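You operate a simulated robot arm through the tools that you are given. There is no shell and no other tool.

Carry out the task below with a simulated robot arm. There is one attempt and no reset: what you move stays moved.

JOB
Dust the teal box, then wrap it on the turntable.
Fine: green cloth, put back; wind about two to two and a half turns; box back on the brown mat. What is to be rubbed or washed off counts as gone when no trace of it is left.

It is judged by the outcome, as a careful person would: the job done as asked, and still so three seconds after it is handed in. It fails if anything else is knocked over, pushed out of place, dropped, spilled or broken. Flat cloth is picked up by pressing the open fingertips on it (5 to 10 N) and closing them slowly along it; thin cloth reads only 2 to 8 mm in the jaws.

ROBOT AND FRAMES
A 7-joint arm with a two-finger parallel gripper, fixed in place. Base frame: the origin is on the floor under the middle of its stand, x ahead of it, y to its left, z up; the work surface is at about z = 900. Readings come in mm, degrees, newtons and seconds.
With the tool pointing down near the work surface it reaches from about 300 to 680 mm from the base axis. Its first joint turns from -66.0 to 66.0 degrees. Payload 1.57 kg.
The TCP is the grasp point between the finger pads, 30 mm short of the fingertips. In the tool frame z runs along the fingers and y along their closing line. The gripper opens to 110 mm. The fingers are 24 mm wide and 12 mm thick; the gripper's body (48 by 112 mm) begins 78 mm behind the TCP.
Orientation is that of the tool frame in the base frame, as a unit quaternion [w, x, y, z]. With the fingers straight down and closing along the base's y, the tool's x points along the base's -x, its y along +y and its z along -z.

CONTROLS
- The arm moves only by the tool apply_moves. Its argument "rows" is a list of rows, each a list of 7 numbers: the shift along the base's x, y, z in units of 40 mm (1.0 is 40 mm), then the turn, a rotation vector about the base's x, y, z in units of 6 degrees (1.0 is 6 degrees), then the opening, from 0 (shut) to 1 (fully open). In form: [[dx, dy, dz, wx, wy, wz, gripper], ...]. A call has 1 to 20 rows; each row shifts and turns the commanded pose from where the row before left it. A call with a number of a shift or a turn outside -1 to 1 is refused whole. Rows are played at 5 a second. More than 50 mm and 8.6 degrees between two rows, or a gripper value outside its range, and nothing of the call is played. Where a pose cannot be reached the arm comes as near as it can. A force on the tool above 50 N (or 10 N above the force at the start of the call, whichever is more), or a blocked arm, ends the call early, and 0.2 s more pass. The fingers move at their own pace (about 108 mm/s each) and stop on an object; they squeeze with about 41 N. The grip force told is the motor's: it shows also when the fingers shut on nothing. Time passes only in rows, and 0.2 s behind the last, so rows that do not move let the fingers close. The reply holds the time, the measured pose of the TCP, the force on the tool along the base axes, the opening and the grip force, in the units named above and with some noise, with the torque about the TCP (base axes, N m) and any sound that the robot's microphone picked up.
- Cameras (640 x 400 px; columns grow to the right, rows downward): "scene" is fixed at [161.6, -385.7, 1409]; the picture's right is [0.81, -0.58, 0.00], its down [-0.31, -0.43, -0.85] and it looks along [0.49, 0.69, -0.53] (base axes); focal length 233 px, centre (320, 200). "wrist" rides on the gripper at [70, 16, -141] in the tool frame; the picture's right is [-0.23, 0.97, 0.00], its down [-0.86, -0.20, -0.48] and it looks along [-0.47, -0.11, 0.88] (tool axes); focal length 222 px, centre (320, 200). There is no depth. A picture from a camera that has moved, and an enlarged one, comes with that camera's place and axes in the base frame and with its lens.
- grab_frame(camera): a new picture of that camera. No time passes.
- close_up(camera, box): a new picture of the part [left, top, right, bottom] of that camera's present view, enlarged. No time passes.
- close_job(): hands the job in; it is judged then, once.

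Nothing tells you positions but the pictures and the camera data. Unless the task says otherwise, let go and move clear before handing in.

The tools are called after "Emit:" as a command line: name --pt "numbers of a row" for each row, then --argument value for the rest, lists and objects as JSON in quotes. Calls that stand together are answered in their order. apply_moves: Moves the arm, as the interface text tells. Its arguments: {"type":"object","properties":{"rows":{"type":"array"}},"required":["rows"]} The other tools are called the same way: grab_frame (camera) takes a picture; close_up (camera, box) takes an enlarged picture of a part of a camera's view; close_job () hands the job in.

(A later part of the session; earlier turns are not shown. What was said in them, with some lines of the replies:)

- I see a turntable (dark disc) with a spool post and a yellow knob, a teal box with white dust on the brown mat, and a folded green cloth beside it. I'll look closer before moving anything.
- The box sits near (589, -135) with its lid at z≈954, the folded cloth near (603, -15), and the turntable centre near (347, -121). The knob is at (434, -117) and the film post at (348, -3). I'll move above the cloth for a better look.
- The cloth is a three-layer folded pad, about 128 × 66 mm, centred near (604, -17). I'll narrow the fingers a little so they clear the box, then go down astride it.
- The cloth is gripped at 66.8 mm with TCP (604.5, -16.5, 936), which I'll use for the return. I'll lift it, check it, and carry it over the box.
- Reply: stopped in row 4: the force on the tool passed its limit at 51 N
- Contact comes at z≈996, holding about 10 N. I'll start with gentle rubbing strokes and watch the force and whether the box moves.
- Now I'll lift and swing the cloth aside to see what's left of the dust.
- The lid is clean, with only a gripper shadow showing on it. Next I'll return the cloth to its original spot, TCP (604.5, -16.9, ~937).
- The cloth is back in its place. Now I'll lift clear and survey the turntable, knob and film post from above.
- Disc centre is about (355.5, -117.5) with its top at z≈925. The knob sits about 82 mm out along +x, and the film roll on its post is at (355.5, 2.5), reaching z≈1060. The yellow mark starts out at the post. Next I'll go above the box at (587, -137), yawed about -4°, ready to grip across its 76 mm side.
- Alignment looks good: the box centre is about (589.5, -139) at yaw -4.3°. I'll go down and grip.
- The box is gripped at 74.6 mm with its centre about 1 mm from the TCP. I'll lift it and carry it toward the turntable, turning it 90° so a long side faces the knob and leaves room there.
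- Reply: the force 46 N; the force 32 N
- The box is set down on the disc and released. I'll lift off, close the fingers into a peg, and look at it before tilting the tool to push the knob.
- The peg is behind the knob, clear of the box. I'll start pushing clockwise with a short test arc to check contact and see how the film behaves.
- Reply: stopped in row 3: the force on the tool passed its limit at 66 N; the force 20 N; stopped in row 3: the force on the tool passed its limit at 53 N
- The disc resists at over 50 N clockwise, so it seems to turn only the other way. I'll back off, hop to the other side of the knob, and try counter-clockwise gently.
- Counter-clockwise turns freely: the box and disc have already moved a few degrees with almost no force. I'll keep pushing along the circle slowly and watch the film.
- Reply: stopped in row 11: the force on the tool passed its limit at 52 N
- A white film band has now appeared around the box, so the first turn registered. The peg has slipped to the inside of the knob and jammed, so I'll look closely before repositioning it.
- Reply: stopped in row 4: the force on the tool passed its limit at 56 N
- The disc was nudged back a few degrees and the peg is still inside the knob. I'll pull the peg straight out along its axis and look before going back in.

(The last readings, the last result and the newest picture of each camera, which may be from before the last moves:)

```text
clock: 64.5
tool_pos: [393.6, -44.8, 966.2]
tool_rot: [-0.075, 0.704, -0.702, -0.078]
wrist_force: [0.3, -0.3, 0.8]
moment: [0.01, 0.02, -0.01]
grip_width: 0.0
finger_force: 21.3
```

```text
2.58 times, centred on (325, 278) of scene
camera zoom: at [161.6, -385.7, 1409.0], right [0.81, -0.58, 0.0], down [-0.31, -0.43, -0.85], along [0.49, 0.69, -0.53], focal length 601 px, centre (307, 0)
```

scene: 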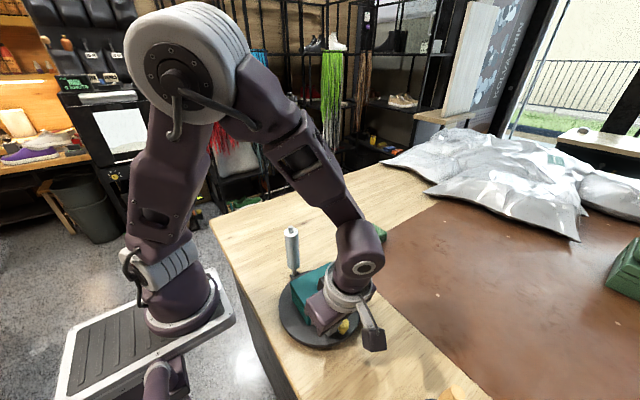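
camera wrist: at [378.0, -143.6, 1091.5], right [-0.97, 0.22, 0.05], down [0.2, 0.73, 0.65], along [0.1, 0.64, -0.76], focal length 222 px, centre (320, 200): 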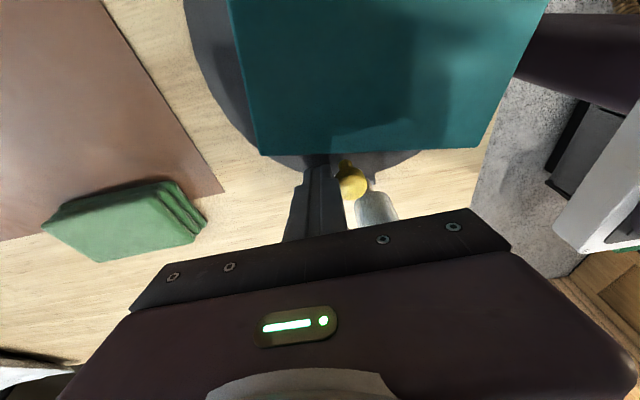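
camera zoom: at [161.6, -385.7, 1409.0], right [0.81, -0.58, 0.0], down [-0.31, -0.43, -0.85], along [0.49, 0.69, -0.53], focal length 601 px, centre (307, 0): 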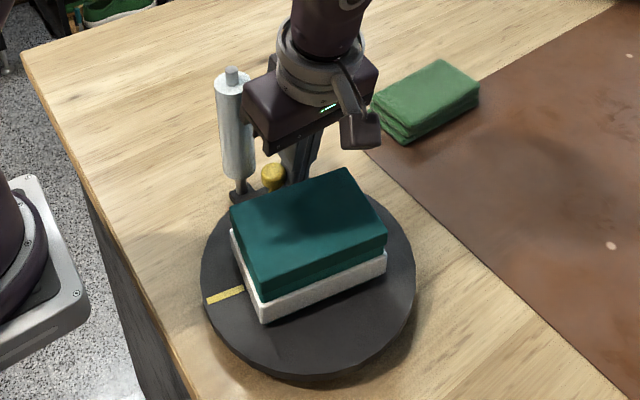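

Emit:
apply_moves --pt "-0.2375 0 0 0 0 0 0" --pt "-0.2375 0 0 0 0 0 0" --pt "-0.2375 0 0 0 0 0 0" --pt "-0.2375 0 0 0 0 0 0" --pt "-0.2375 0 0 0 0 0 0" --pt "-0.2375 0 0 0 0 0 0" --pt "-0.2375 0 0 0 0 0 0" --pt "-0.2375 0 0 0 0 0 0" --pt "-0.2475 -0.095 0 0 0 0 0"

Emit:
grab_frame --camera "wrist"

Emit:
close_up --camera "scene" --box '[260, 200, 390, 355]'

```text
clock: 66.5
tool_pos: [308.0, -50.1, 967.0]
tool_rot: [-0.075, 0.704, -0.702, -0.078]
wrist_force: [-0.5, 0.4, 0.0]
moment: [-0.01, -0.02, -0.03]
grip_width: 0.0
finger_force: 21.0
```

```text
taken
camera wrist: at [291.6, -147.4, 1091.4], right [-0.97, 0.22, 0.05], down [0.2, 0.73, 0.65], along [0.1, 0.64, -0.76], focal length 222 px, centre (320, 200)
```

wrist: 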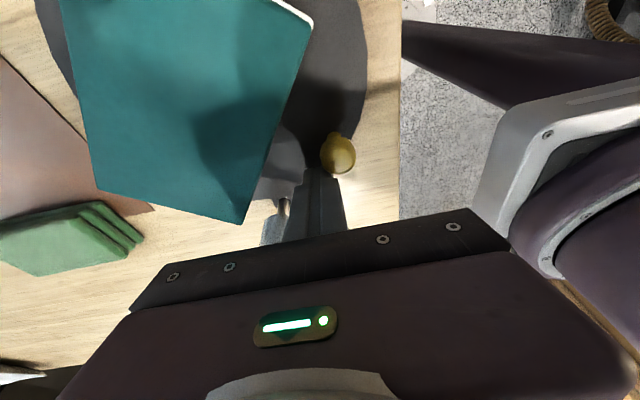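

```text
2.58 times, centred on (325, 278) of scene
camera zoom: at [161.6, -385.7, 1409.0], right [0.81, -0.58, 0.0], down [-0.31, -0.43, -0.85], along [0.49, 0.69, -0.53], focal length 601 px, centre (307, 0)
```

zoom: 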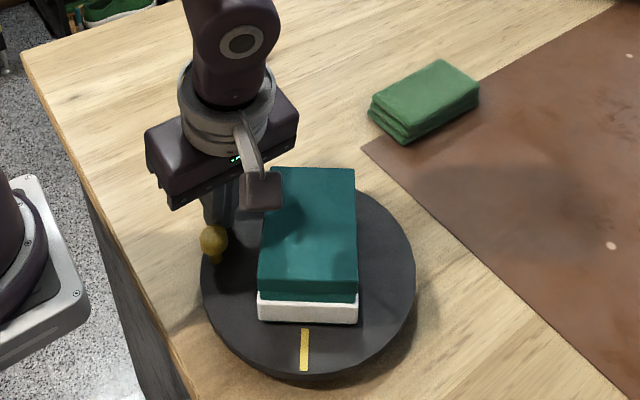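

Emit:
apply_moves --pt "-0.2269 -0.1665 0 0 0 0 0" --pt "-0.2032 -0.1944 0 0 0 0 0" --pt "-0.1761 -0.2193 0 0 0 0 0" --pt "-0.1457 -0.2406 0 0 0 0 0" --pt "-0.1133 -0.2573 0 0 0 0 0" --pt "-0.0786 -0.27 0 0 0 0 0" --pt "-0.0428 -0.2778 0 0 0 0 0" --pt "-0.006 -0.2812 0 0 0 0 0" --pt "0.0306 -0.2795 0 0 0 0 0" --pt "0.0669 -0.2733 0 0 0 0 0" --pt "0.102 -0.2621 0 0 0 0 0"

Emit:
grab_frame --camera "wrist"

Emit:
close_up --camera "scene" --box '[260, 200, 390, 355]'

```text
clock: 68.9
tool_pos: [277.4, -160.3, 966.5]
tool_rot: [-0.076, 0.704, -0.702, -0.078]
wrist_force: [-0.1, 0.2, 0.5]
moment: [0.01, 0.02, 0.01]
grip_width: 0.1
finger_force: 20.9
```

```text
taken
camera wrist: at [260.5, -256.6, 1091.2], right [-0.97, 0.22, 0.05], down [0.2, 0.73, 0.65], along [0.1, 0.64, -0.76], focal length 222 px, centre (320, 200)
```

wrist: 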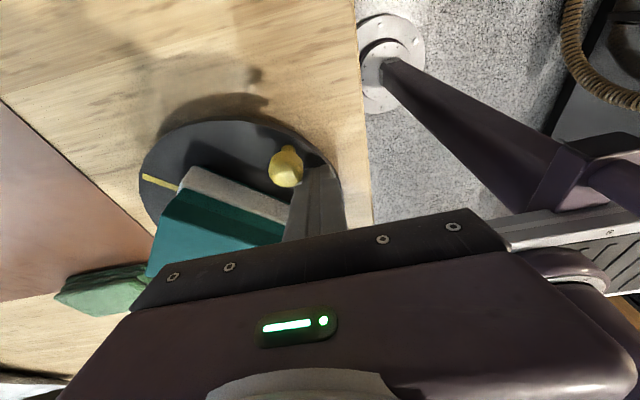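

```text
2.58 times, centred on (325, 278) of scene
camera zoom: at [161.6, -385.7, 1409.0], right [0.81, -0.58, 0.0], down [-0.31, -0.43, -0.85], along [0.49, 0.69, -0.53], focal length 601 px, centre (307, 0)
```

zoom: 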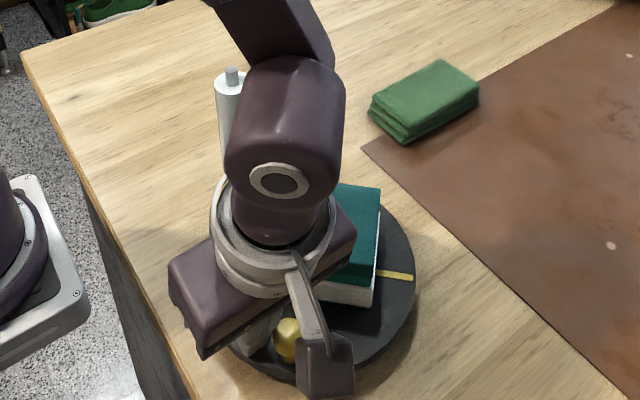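

Emit:
apply_moves --pt "0.1352 -0.2466 0 0 0 0 0" --pt "0.1665 -0.2269 0 0 0 0 0" --pt "0.1944 -0.2032 0 0 0 0 0" --pt "0.2193 -0.1761 0 0 0 0 0" --pt "0.2406 -0.1457 0 0 0 0 0" --pt "0.2573 -0.1133 0 0 0 0 0" --pt "0.27 -0.0786 0 0 0 0 0" --pt "0.2778 -0.0428 0 0 0 0 0" --pt "0.2812 -0.006 0 0 0 0 0"

Emit:
grab_frame --camera "wrist"

Emit:
close_up --camera "scene" --box '[260, 200, 390, 355]'

```text
clock: 70.9
tool_pos: [359.1, -207.7, 967.0]
tool_rot: [-0.074, 0.704, -0.702, -0.077]
wrist_force: [0.3, -0.6, 0.2]
moment: [0.03, -0.01, 0.03]
grip_width: 0.0
finger_force: 21.1
```

```text
taken
camera wrist: at [343.1, -305.9, 1091.3], right [-0.97, 0.22, 0.05], down [0.2, 0.73, 0.65], along [0.1, 0.64, -0.76], focal length 222 px, centre (320, 200)
```

wrist: 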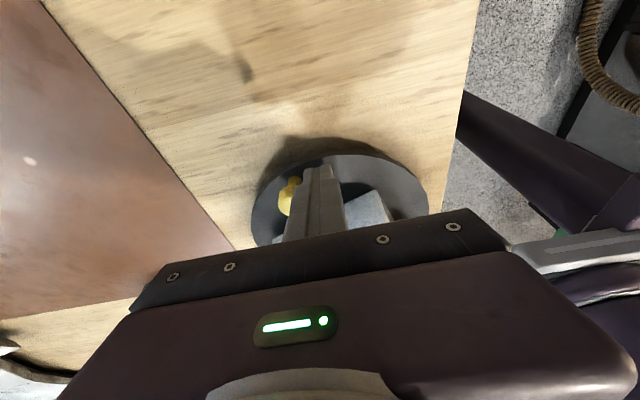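

```text
2.58 times, centred on (325, 278) of scene
camera zoom: at [161.6, -385.7, 1409.0], right [0.81, -0.58, 0.0], down [-0.31, -0.43, -0.85], along [0.49, 0.69, -0.53], focal length 601 px, centre (307, 0)
```

zoom: 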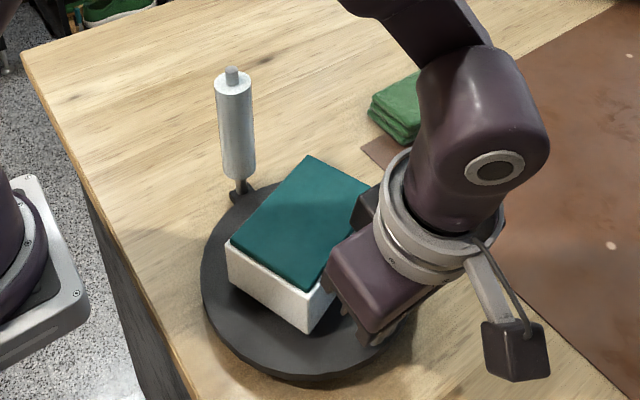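

Emit:
apply_moves --pt "0.2795 0.0306 0 0 0 0 0" --pt "0.2733 0.0669 0 0 0 0 0" --pt "0.2621 0.102 0 0 0 0 0" --pt "0.2466 0.1352 0 0 0 0 0" --pt "0.2269 0.1665 0 0 0 0 0"

Emit:
grab_frame --camera "wrist"

Emit:
close_up --camera "scene" --box '[260, 200, 390, 355]'

```text
clock: 72.1
tool_pos: [410.1, -188.2, 967.2]
tool_rot: [-0.075, 0.704, -0.702, -0.078]
wrist_force: [-0.8, -0.5, 0.7]
moment: [0.01, 0.0, 0.05]
grip_width: 0.0
finger_force: 21.2
```

```text
taken
camera wrist: at [393.8, -285.5, 1091.7], right [-0.97, 0.22, 0.05], down [0.2, 0.73, 0.65], along [0.1, 0.64, -0.76], focal length 222 px, centre (320, 200)
```

wrist: 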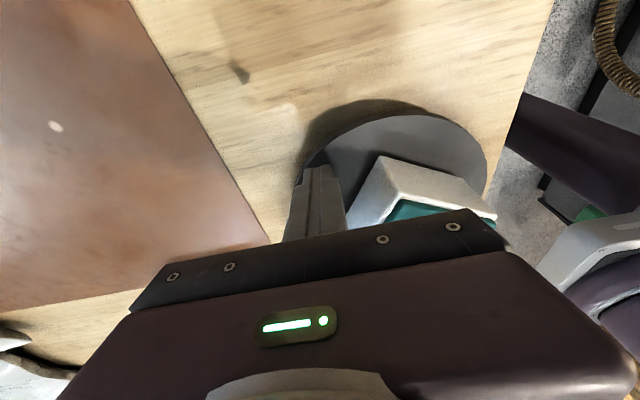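

```text
2.58 times, centred on (325, 278) of scene
camera zoom: at [161.6, -385.7, 1409.0], right [0.81, -0.58, 0.0], down [-0.31, -0.43, -0.85], along [0.49, 0.69, -0.53], focal length 601 px, centre (307, 0)
```

zoom: 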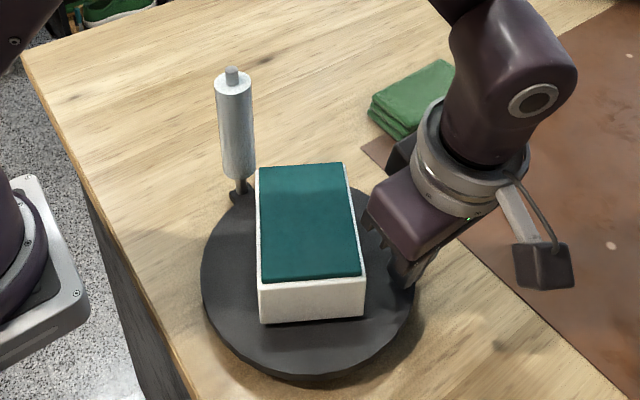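

Emit:
apply_moves --pt "0.2032 0.1944 0 0 0 0 0" --pt "0.1761 0.2193 0 0 0 0 0" --pt "0.1457 0.2406 0 0 0 0 0" --pt "0.1133 0.2573 0 0 0 0 0" --pt "0.0786 0.27 0 0 0 0 0" --pt "0.0428 0.2778 0 0 0 0 0" --pt "0.006 0.2812 0 0 0 0 0"

Emit:
grab_frame --camera "wrist"

Emit:
close_up --camera "scene" --box '[260, 200, 390, 355]'

```text
clock: 73.7
tool_pos: [440.7, -118.6, 966.8]
tool_rot: [-0.075, 0.704, -0.702, -0.078]
wrist_force: [0.0, -0.7, 0.2]
moment: [0.0, 0.02, -0.02]
grip_width: 0.0
finger_force: 21.5
```

```text
taken
camera wrist: at [424.6, -215.4, 1091.5], right [-0.97, 0.22, 0.05], down [0.2, 0.73, 0.65], along [0.1, 0.64, -0.76], focal length 222 px, centre (320, 200)
```

wrist: 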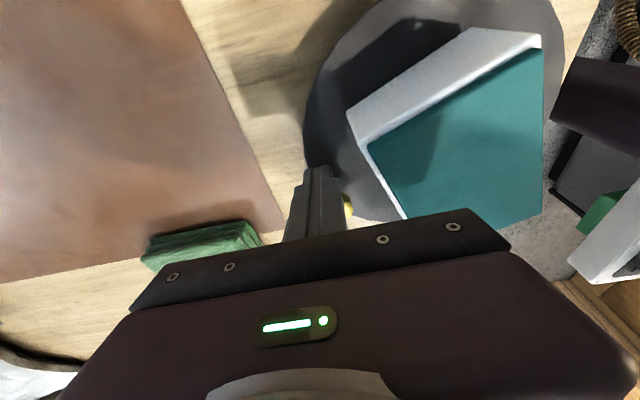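

```text
2.58 times, centred on (325, 278) of scene
camera zoom: at [161.6, -385.7, 1409.0], right [0.81, -0.58, 0.0], down [-0.31, -0.43, -0.85], along [0.49, 0.69, -0.53], focal length 601 px, centre (307, 0)
```

zoom: 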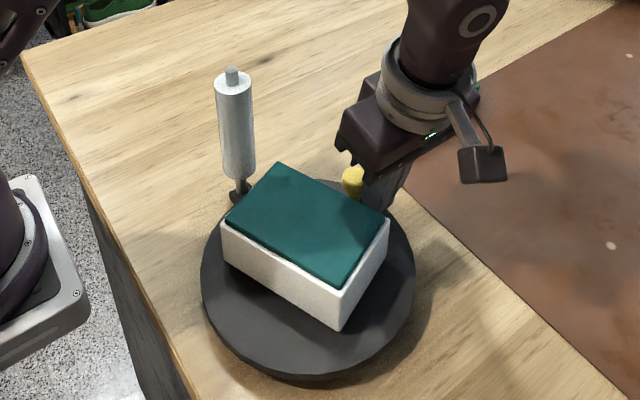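

Emit:
apply_moves --pt "-0.0306 0.2795 0 0 0 0 0" --pt "-0.0669 0.2733 0 0 0 0 0" --pt "-0.102 0.2621 0 0 0 0 0" --pt "-0.1352 0.2466 0 0 0 0 0" --pt "-0.1665 0.2269 0 0 0 0 0" --pt "-0.13 0.135 0 0 0 0 0" --pt "-0.11 0.1 0 0 0 0 0" --pt "-0.1 0.08 0 0 0 0 0" --pt "-0.1 0.07 0 0 0 0 0" --pt "-0.08 0.05 0 0 0 0 0" --pt "-0.06 0.02 0 0 0 0 0" --pt "0 0 0 0 0 0 0"

Emit:
grab_frame --camera "wrist"

Emit:
close_up --camera "scene" --box '[260, 200, 390, 355]'

```text
clock: 76.3
tool_pos: [397.7, -49.0, 966.5]
tool_rot: [-0.074, 0.704, -0.702, -0.078]
wrist_force: [0.7, 0.9, -0.4]
moment: [-0.02, -0.02, 0.0]
grip_width: 0.0
finger_force: 21.2
```

```text
taken
camera wrist: at [381.5, -146.2, 1091.4], right [-0.97, 0.22, 0.05], down [0.2, 0.73, 0.65], along [0.1, 0.64, -0.76], focal length 222 px, centre (320, 200)
```

wrist: 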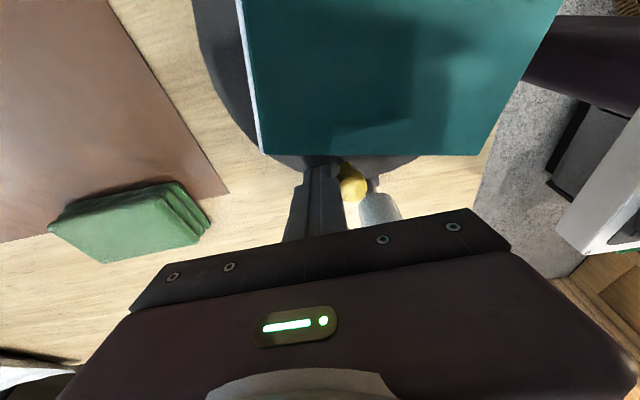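

```text
2.58 times, centred on (325, 278) of scene
camera zoom: at [161.6, -385.7, 1409.0], right [0.81, -0.58, 0.0], down [-0.31, -0.43, -0.85], along [0.49, 0.69, -0.53], focal length 601 px, centre (307, 0)
```

zoom: 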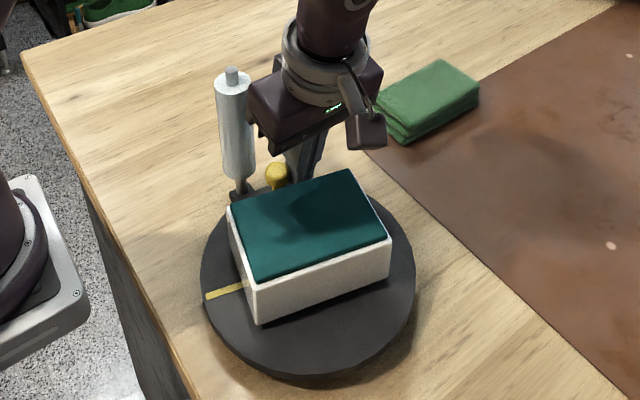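

The total so far is about 797°, or 2.2 turns, and the box is fully wrapped. I'll back the peg off the knob, lift clear, and straighten the tool.

Emit:
apply_moves --pt "0.15 -0.02 0 0 0 0 0" --pt "0.1 -0.02 0 0 0 0 0" --pt "0 -0.09 0.4 0 0 0 0" --pt "0 -0.17 0.8 0 0 0 0" --pt "0 -0.17 0.8 0 0 0 0" --pt "0 -0.17 0.8 0 0 0 0" --pt "0 -0.1 0.6 -0.68 0 0 0" --pt "0 0 0 -0.68 -0.06 0 0" --pt "0 0 0 -0.68 0 0 0" --pt "0 0 0 0 0 0 0"

Emit:
grab_frame --camera "wrist"

Emit:
close_up --camera "scene" --box '[260, 200, 390, 355]'

```text
clock: 78.5
tool_pos: [408.1, -77.4, 1102.7]
tool_rot: [-0.002, 0.708, -0.706, 0.0]
wrist_force: [-0.8, 0.0, -0.6]
moment: [0.04, 0.03, 0.0]
grip_width: 0.0
finger_force: 21.6
```

```text
taken
camera wrist: at [390.7, -147.5, 1246.0], right [-0.97, 0.22, 0.0], down [0.2, 0.85, 0.48], along [0.11, 0.47, -0.88], focal length 222 px, centre (320, 200)
```

wrist: 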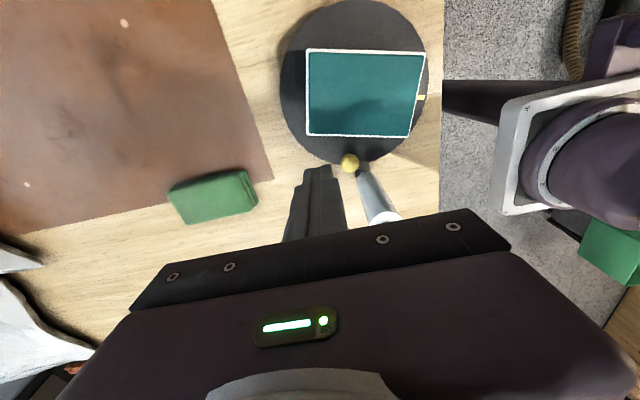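

```text
2.58 times, centred on (325, 278) of scene
camera zoom: at [161.6, -385.7, 1409.0], right [0.81, -0.58, 0.0], down [-0.31, -0.43, -0.85], along [0.49, 0.69, -0.53], focal length 601 px, centre (307, 0)
```

zoom: 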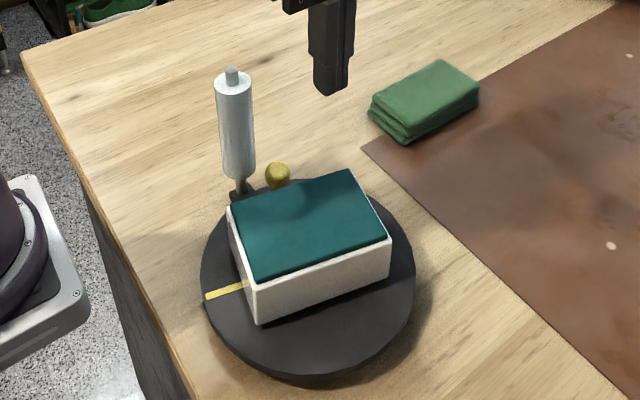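

Emit:
close_up --camera "wrist" --box '[270, 0, 440, 180]'

Emit:
close_up --camera "scene" --box '[300, 255, 360, 335]'

```text
2.22 times, centred on (355, 90) of wrist
camera zoom: at [390.7, -147.5, 1246.0], right [-0.97, 0.22, 0.0], down [0.2, 0.85, 0.48], along [0.11, 0.47, -0.88], focal length 494 px, centre (242, 444)
```

zoom: 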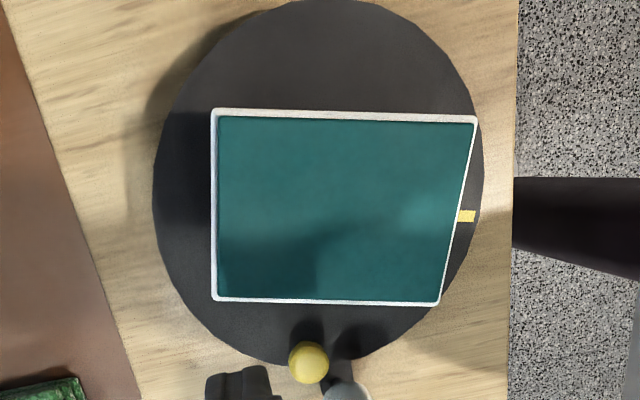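

```text
5.00 times, centred on (330, 295) of scene
camera zoom: at [161.6, -385.7, 1409.0], right [0.81, -0.58, 0.0], down [-0.31, -0.43, -0.85], along [0.49, 0.69, -0.53], focal length 1165 px, centre (270, -275)
```

zoom: 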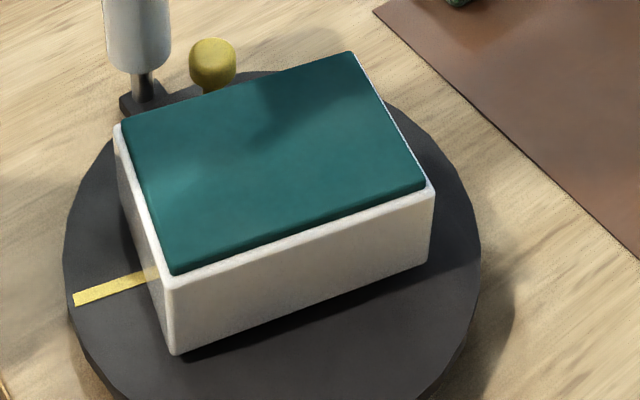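

Emit:
apply_moves --pt "-0.0775 -0.0589 0 0 0 -0.97 0" --pt "-0.0775 -0.0589 0 0 0 -0.97 0" --pt "-0.0775 -0.0589 0 0 0 -0.97 0" --pt "-0.0775 -0.0589 0 0 0 -0.97 0" --pt "-0.0775 -0.0589 0 0 0 -0.97 0" --pt "-0.0775 -0.0589 0 0 0 -0.97 0" --pt "-0.0775 -0.0589 0 0 0 -0.97 0" --pt "-0.0775 -0.0589 0 0 0 -0.97 0" --pt "-0.0775 -0.0589 0 0 0 -0.97 0" --pt "-0.0775 -0.0589 0 0 0 -0.97 0" --pt "-0.0775 -0.0589 0 0 0 -0.97 0" --pt "-0.0775 -0.0589 0 0 0 -0.97 0" --pt "-0.0775 -0.0589 0 0 0 -0.97 0" --pt "-0.0775 -0.0589 0 0 0 -0.97 0" --pt "-0.0775 -0.0589 0 0 0 -0.97 0" --pt "-0.0775 -0.0589 0 0 0 -0.97 0" --pt "-0.0775 -0.0589 0 0 0 -0.97 0.9" --pt "-0.0775 -0.0589 0 0 0 -0.97 0.9" --pt "0 0 0 0 0 0 0.9" --pt "0 0 0 0 0 0 0.9"

Emit:
grab_frame --camera "wrist"

Emit:
close_up --camera "scene" --box '[260, 180, 390, 355]'

```text
clock: 82.7
tool_pos: [352.8, -120.3, 1103.6]
tool_rot: [0.001, 0.127, 0.992, -0.002]
wrist_force: [0.8, -0.5, -0.1]
moment: [-0.01, 0.02, 0.02]
grip_width: 99.1
finger_force: 0.0
```

```text
taken
camera wrist: at [287.7, -86.8, 1246.0], right [0.47, 0.88, 0.0], down [0.78, -0.41, 0.48], along [0.42, -0.23, -0.88], focal length 222 px, centre (320, 200)
```

wrist: 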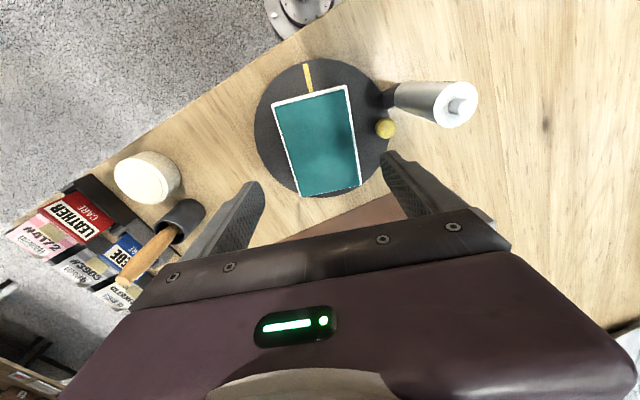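

```text
2.29 times, centred on (325, 268) of scene
camera zoom: at [161.6, -385.7, 1409.0], right [0.81, -0.58, 0.0], down [-0.31, -0.43, -0.85], along [0.49, 0.69, -0.53], focal length 532 px, centre (309, 46)
```

zoom: 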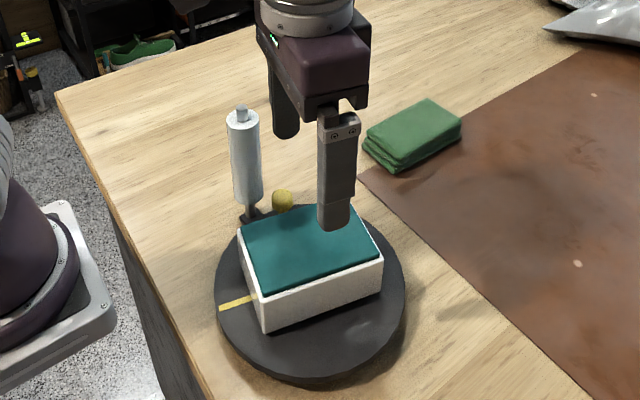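

Emit:
close_up --camera "wrist" --box '[240, 50, 420, 210]'

```text
2.50 times, centred on (330, 130) of wrist
camera zoom: at [287.7, -86.8, 1246.0], right [0.47, 0.88, 0.0], down [0.78, -0.41, 0.48], along [0.42, -0.23, -0.88], focal length 555 px, centre (295, 375)
```

zoom: 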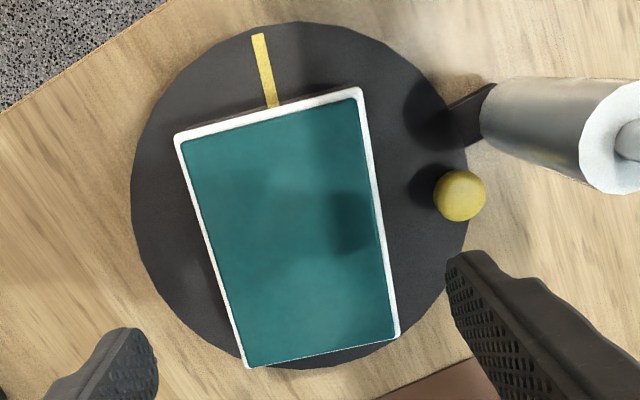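

Emit:
apply_moves --pt "-0.03 0 -0.8 0 0 -0.06 0.9" --pt "0 0 -0.8 0 0 0 0.9" --pt "0 0 -0.6 0 0 0 0.9" --pt "0 0 0 0 0 0 0.9"

Emit:
grab_frame --camera "wrist"

Emit:
close_up --camera "scene" --box '[260, 180, 390, 355]'

```text
clock: 83.7
tool_pos: [350.4, -120.3, 1014.8]
tool_rot: [0.001, 0.131, 0.991, -0.002]
wrist_force: [-0.1, 1.1, -0.5]
moment: [0.01, 0.01, -0.01]
grip_width: 99.0
finger_force: 0.0
```

```text
taken
camera wrist: at [286.8, -86.6, 1157.8], right [0.47, 0.88, 0.0], down [0.77, -0.41, 0.48], along [0.42, -0.23, -0.88], focal length 222 px, centre (320, 200)
```

wrist: 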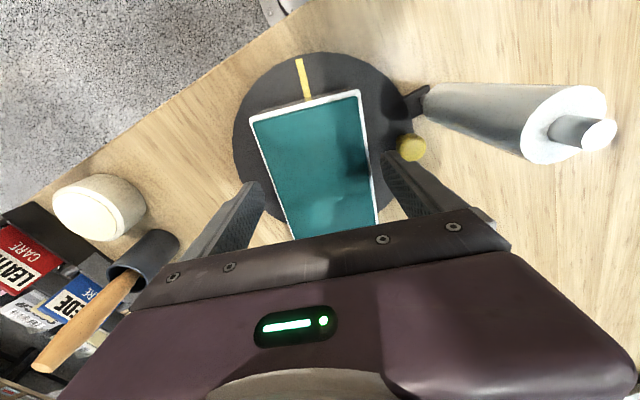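

```text
2.29 times, centred on (325, 268) of scene
camera zoom: at [161.6, -385.7, 1409.0], right [0.81, -0.58, 0.0], down [-0.31, -0.43, -0.85], along [0.49, 0.69, -0.53], focal length 532 px, centre (309, 46)
```

zoom: 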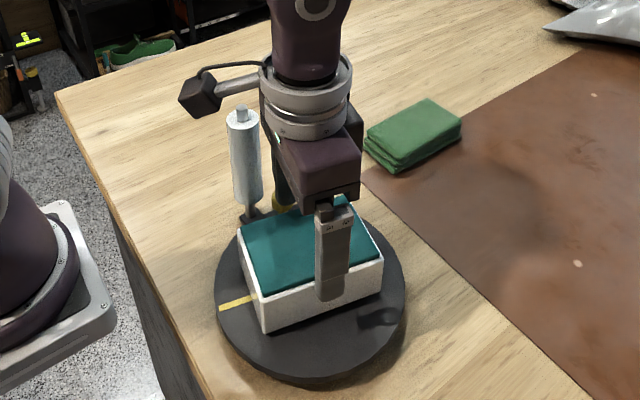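

Emit:
apply_moves --pt "0 0 -0.5 0 0 0 0.9" --pt "0 0 -0.45 0 0 0 0.9" --pt "0 0 -0.22 0 0 0 0.9" --pt "0 0 0 0 0 0 0.9" --pt "0 0 0 0 0 0 0.82" --pt "0 0 0 0 0 0 0.76" --pt "0 0 0 0 0 0 0.7" --pt "0 0 0 0 0 0 0.64" --pt "0 0 0 0 0 0 0.6" --pt "0 0 0 0 0 0 0.6"

Emit:
close_up --camera "scene" --box '[260, 180, 390, 355]'

Emit:
grab_frame --camera "wrist"

```text
clock: 85.9
tool_pos: [350.4, -121.0, 969.2]
tool_rot: [0.0, 0.13, 0.991, -0.002]
wrist_force: [0.8, 0.7, 0.2]
moment: [0.16, -0.09, -0.02]
grip_width: 74.6
finger_force: 41.4
```

```text
2.29 times, centred on (325, 268) of scene
camera zoom: at [161.7, -385.6, 1409.0], right [0.81, -0.58, 0.0], down [-0.31, -0.43, -0.85], along [0.49, 0.69, -0.53], focal length 532 px, centre (309, 46)
```

zoom: 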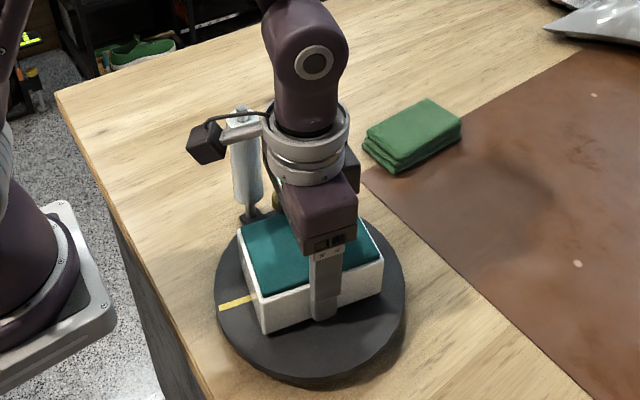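

```text
taken
camera wrist: at [286.7, -86.6, 1111.1], right [0.47, 0.88, 0.0], down [0.77, -0.41, 0.48], along [0.42, -0.23, -0.88], focal length 222 px, centre (320, 200)
```

wrist: 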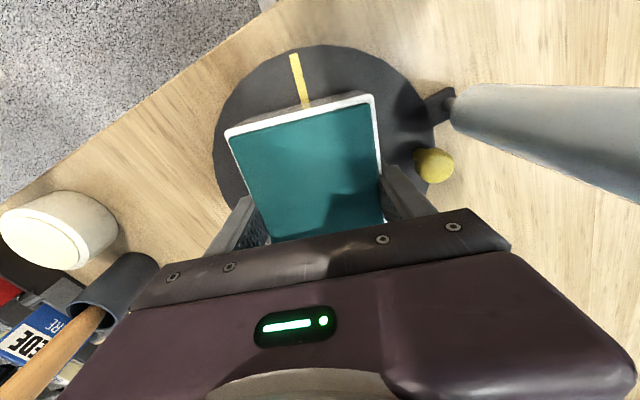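

The box is gripped at 74.6 mm again. I'll lift it straight up and carry it back to its spot on the mat.

Emit:
apply_moves --pt "0 0 0.25 0 0 0 0.6" --pt "0 0 0.7 0 0 0 0.6" --pt "0 0 0.9 0 0 0 0.6" --pt "0 0 0.7 0 0 0 0.6" --pt "0 0 0 0 0 0 0.6"

Emit:
close_up --camera "scene" --box '[240, 160, 420, 355]'

```text
clock: 87.1
tool_pos: [350.7, -121.7, 1071.1]
tool_rot: [0.0, 0.131, 0.991, -0.001]
wrist_force: [-0.5, 0.4, -1.0]
moment: [0.0, 0.03, 0.0]
grip_width: 74.5
finger_force: 40.9
```

```text
2.05 times, centred on (330, 258) of scene
camera zoom: at [161.7, -385.7, 1409.0], right [0.81, -0.58, 0.0], down [-0.31, -0.43, -0.85], along [0.49, 0.69, -0.53], focal length 478 px, centre (300, 82)
```

zoom: 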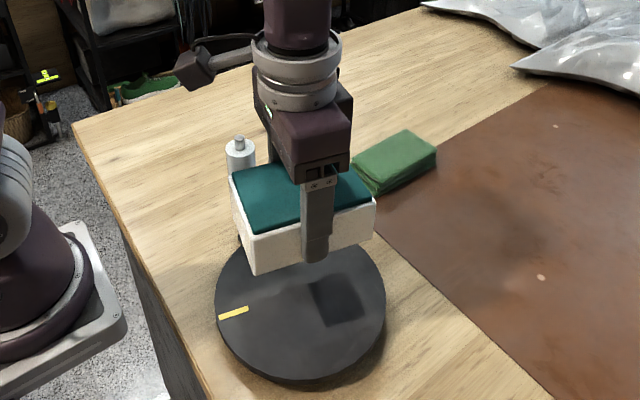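

Emit:
apply_moves --pt "0.5 -0.05 0 0 0 0.25 0.6" --pt "0.9 -0.06 0 0 0 0.3 0.6" --pt "0.9 -0.06 0 0 0 0.3 0.6" --pt "0.9 -0.06 0 0 0 0.3 0.6" --pt "0.9 -0.06 0 0 0 0.3 0.6" --pt "0.9 -0.06 0 0 0 0.27 0.6" --pt "0.92 -0.06 0 0 0 0 0.6" --pt "0 0 0 0 0 0 0.6" --pt "0 0 -0.8 0 0 0 0.6" --pt "0 0 -0.8 0 0 0 0.6" --pt "0 0 -0.6 0 0 0 0.6" --pt "0 0 -0.5 0 0 0 0.6" --pt "0 0 0 0 0 0 0.6"

Emit:
close_up --camera "scene" --box '[300, 160, 460, 300]'

Emit:
grab_frame --camera "wrist"

```text
clock: 89.9
tool_pos: [586.8, -137.3, 961.4]
tool_rot: [0.0, 0.04, 0.999, -0.002]
wrist_force: [-0.2, 0.2, -2.3]
moment: [-0.02, -0.01, 0.04]
grip_width: 74.7
finger_force: 41.4
```

```text
2.86 times, centred on (380, 230) of scene
camera zoom: at [161.7, -385.7, 1409.0], right [0.81, -0.58, 0.0], down [-0.31, -0.43, -0.85], along [0.49, 0.69, -0.53], focal length 666 px, centre (149, 114)
```

zoom: 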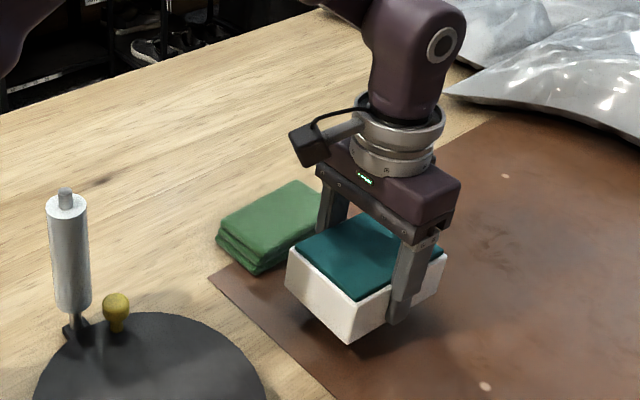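

```text
taken
camera wrist: at [518.1, -114.6, 1104.1], right [0.31, 0.95, 0.0], down [0.84, -0.27, 0.48], along [0.46, -0.15, -0.88], focal length 222 px, centre (320, 200)
```

wrist: 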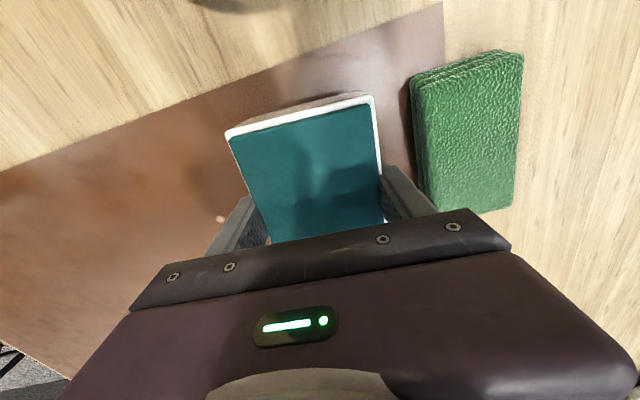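

Emit:
apply_moves --pt "0 0 -0.2 0 0 0 0.6" --pt "0 0 -0.2 0 0 0 0.6" --pt "0 0 -0.05 0 0 0 0.6" --pt "0 0 0 0 0 0 0.6"

```text
clock: 90.9
tool_pos: [586.5, -138.2, 943.5]
tool_rot: [0.0, 0.039, 0.999, -0.002]
wrist_force: [-0.8, -0.8, -2.4]
moment: [-0.01, 0.01, -0.01]
grip_width: 74.9
finger_force: 41.3
```

Emit:
apply_moves --pt "0 0 -0.03 0 0 0 0.6" --pt "0 0 -0.02 0 0 0 0.6" --pt "0 0 0 0 0 0 0.6"

```text
clock: 91.7
tool_pos: [588.3, -138.5, 943.2]
tool_rot: [0.0, 0.04, 0.999, -0.001]
wrist_force: [0.3, -0.3, -1.9]
moment: [-0.03, -0.01, 0.01]
grip_width: 74.5
finger_force: 40.9
```

Emit:
apply_moves --pt "0 0 -0.02 0 0 0 0.6" --pt "0 0 -0.02 0 0 0 0.6" --pt "0 0 0 0 0 0 0.6"

Emit:
close_up --camera "scene" --box '[360, 220, 430, 290]'

```text
clock: 92.5
tool_pos: [587.3, -138.7, 942.1]
tool_rot: [0.001, 0.04, 0.999, -0.001]
wrist_force: [-0.5, 1.1, -2.2]
moment: [0.01, -0.02, 0.01]
grip_width: 74.7
finger_force: 40.9
```

```text
5.71 times, centred on (395, 255) of scene
camera zoom: at [161.7, -385.7, 1409.0], right [0.81, -0.58, 0.0], down [-0.31, -0.43, -0.85], along [0.49, 0.69, -0.53], focal length 1331 px, centre (-109, -114)
```

zoom: 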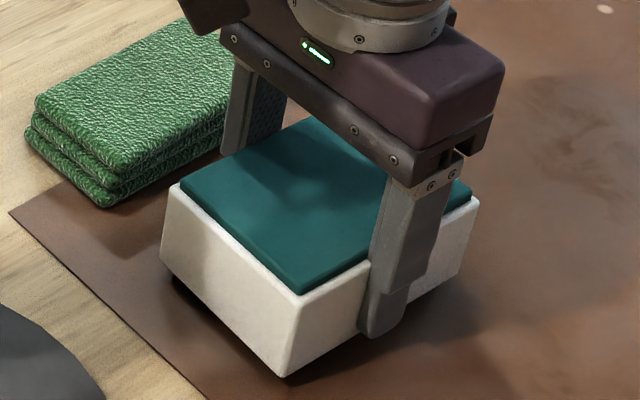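

Emit:
apply_moves --pt "0 0 -0.02 0 0 0 0.6" --pt "0 0 -0.02 0 0 0 0.6" --pt "0 0 0 0 0 0 0.6"

```text
clock: 93.3
tool_pos: [588.2, -137.5, 939.1]
tool_rot: [0.001, 0.04, 0.999, -0.002]
wrist_force: [-0.9, -1.2, -2.2]
moment: [-0.02, 0.04, 0.04]
grip_width: 74.6
finger_force: 41.1
```

Emit:
apply_moves --pt "0 0 -0.02 0 0 0 0.6" --pt "0 0 0 0 0 0 0.6"

```text
clock: 93.9
tool_pos: [587.2, -137.3, 938.6]
tool_rot: [0.002, 0.04, 0.999, -0.002]
wrist_force: [-0.1, -0.3, 2.9]
moment: [0.16, 0.01, 0.01]
grip_width: 74.9
finger_force: 41.8
```

The box touches the mat at about 3 N. I'll release it slowly.

Emit:
apply_moves --pt "0 0 0 0 0 0 0.66" --pt "0 0 0 0 0 0 0.7" --pt "0 0 0 0 0 0 0.76" --pt "0 0 0 0 0 0 0.84" --pt "0 0 0 0 0 0 0.88" --pt "0 0 0 0 0 0 0.88"

Emit:
close_up --camera "scene" --box '[340, 200, 440, 290]'

Emit:
grab_frame --camera "wrist"

```text
clock: 95.3
tool_pos: [587.4, -137.4, 939.0]
tool_rot: [0.001, 0.04, 0.999, -0.001]
wrist_force: [-0.7, 1.1, 0.0]
moment: [0.0, 0.03, 0.0]
grip_width: 97.0
finger_force: 0.1
```

```text
4.44 times, centred on (390, 245) of scene
camera zoom: at [161.6, -385.7, 1409.0], right [0.81, -0.58, 0.0], down [-0.31, -0.43, -0.85], along [0.49, 0.69, -0.53], focal length 1035 px, centre (9, 0)
```

zoom: 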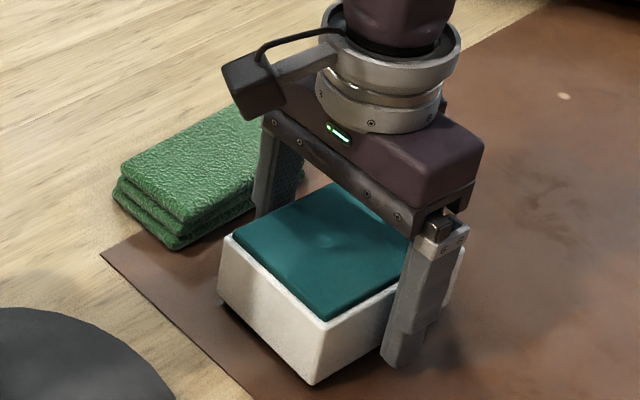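

```text
taken
camera wrist: at [518.1, -114.8, 1080.9], right [0.31, 0.95, 0.0], down [0.84, -0.27, 0.48], along [0.46, -0.15, -0.88], focal length 222 px, centre (320, 200)
```

wrist: 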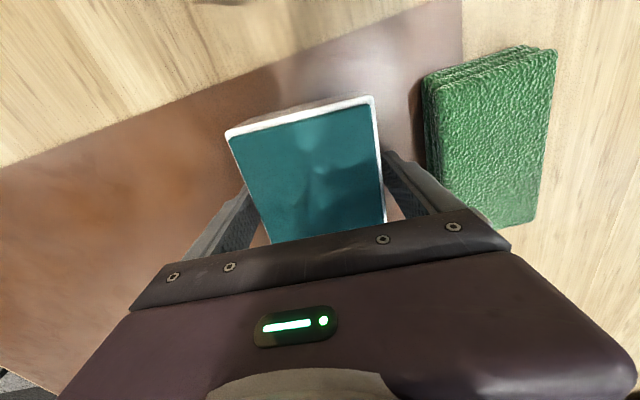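

Released. I'll lift clear and back away, then check the final state.

Emit:
apply_moves --pt "0 0 0.3 0 0 0 0.88" --pt "0 0 0.8 0 0 0 0.88" --pt "0 0 0.9 0 0 0 0.88" --pt "0 0 0.9 0 0 0 0.88" --pt "-0.5 0.5 0.8 0 0 0.35 0.88" --pt "-0.7 0.6 0.6 0 0 0.35 0.88" --pt "-0.7 0.6 0.6 0 0 0 0.88" --pt "-0.7 0.6 0.6 0 0 0 0.88" --pt "0 0 0 0 0 0 0.88" --pt "0 0 0 0 0 0 0.88"

Emit:
grab_frame --camera "scene"

Emit:
grab_frame --camera "wrist"

Emit:
close_up --camera "scene" --box '[260, 210, 430, 350]'

```text
clock: 97.5
tool_pos: [482.8, -45.5, 1159.4]
tool_rot: [0.001, 0.003, 1.0, -0.001]
wrist_force: [-0.4, 0.5, 1.0]
moment: [0.03, 0.0, -0.01]
grip_width: 97.1
finger_force: 0.0
```

```text
taken
```

scene: 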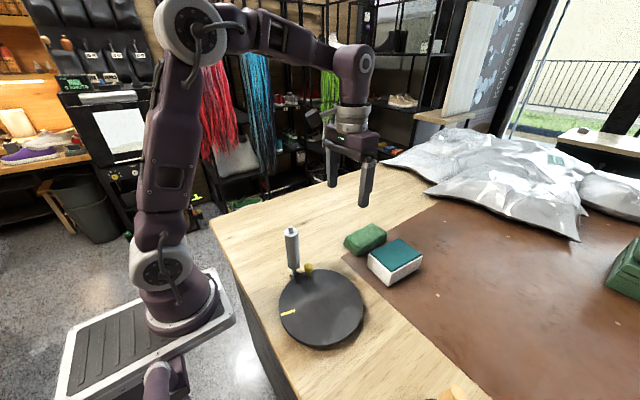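

```text
taken
camera wrist: at [412.3, -28.0, 1301.2], right [0.23, 0.97, 0.0], down [0.85, -0.2, 0.48], along [0.47, -0.11, -0.88], focal length 222 px, centre (320, 200)
```

wrist: 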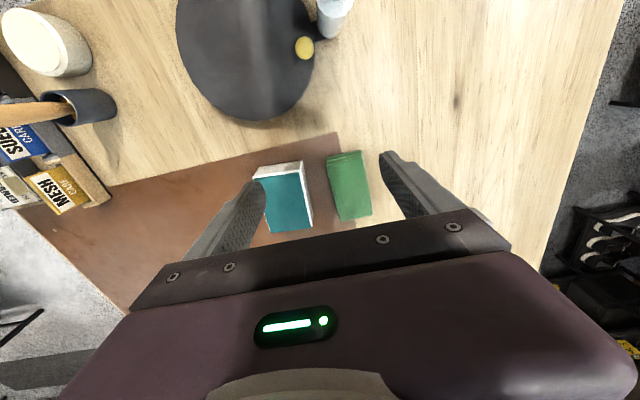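

```text
2.86 times, centred on (345, 280) of scene
camera zoom: at [161.6, -385.7, 1409.0], right [0.81, -0.58, 0.0], down [-0.31, -0.43, -0.85], along [0.49, 0.69, -0.53], focal length 666 px, centre (249, -29)
```

zoom: 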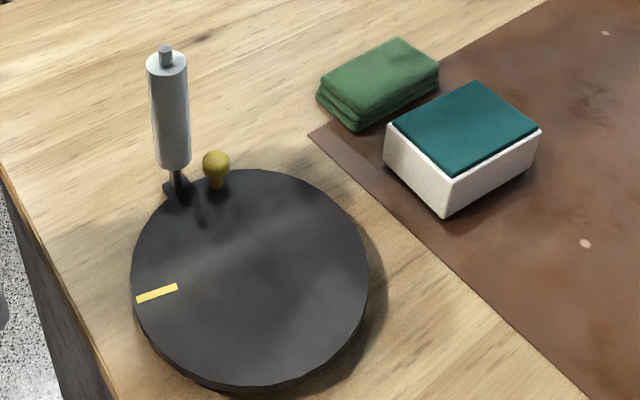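

Emit:
close_up --camera "scene" --box '[335, 215, 430, 295]'

Emit:
close_up --camera "wrist" --box '[240, 130, 400, 240]'

```text
5.00 times, centred on (382, 255) of scene
camera zoom: at [161.6, -385.7, 1409.0], right [0.81, -0.58, 0.0], down [-0.31, -0.43, -0.85], along [0.49, 0.69, -0.53], focal length 1165 px, centre (8, -75)
```

zoom: 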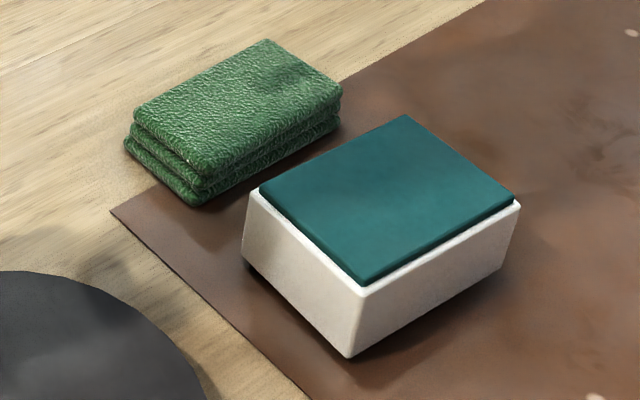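

```text
3.64 times, centred on (320, 185) of wrist
camera zoom: at [412.3, -28.0, 1301.2], right [0.23, 0.97, 0.0], down [0.85, -0.2, 0.48], along [0.47, -0.11, -0.88], focal length 808 px, centre (320, 254)
```

zoom: 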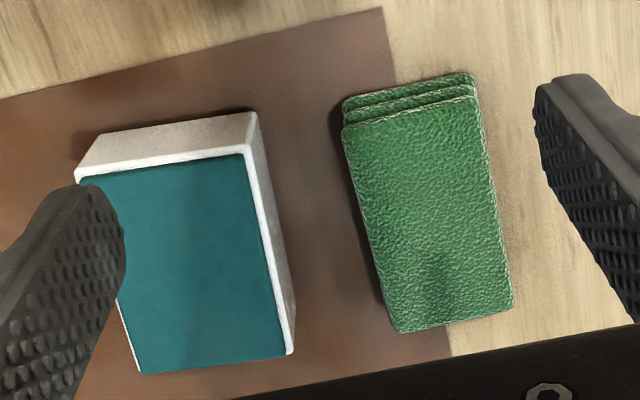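

The lid is clean, the film is wound about 2.2 turns around the box, and the box is back on the brown mat. The cloth is in its place, nothing else has moved, and the arm is clear, so I'm handing the job in.

Emit:
close_job

```text
The job is handed in.
```

I dusted the teal box with the green cloth, wrapped it on the turntable, and handed the job in. I don't have the judging result.

- **Dusting:** close-up pictures of the lid show no trace of the white dust. The cloth is back in its original spot.
- **Wrapping:** the turntable went round about 2.2 turns. The film covers the sides of the box up to the lid. I wound counter-clockwise because the disc would not move clockwise.
- **Jam:** near the end of the first turn my fingers slipped inside the turntable's knob and jammed. The disc went back roughly 10 degrees before I freed it, and the 2.2 turns already allow for that.
- **Placement:** the box is back on the brown mat within a few millimetres of where it started. The arm let go and moved clear, and the last pictures show nothing else moved or knocked over.
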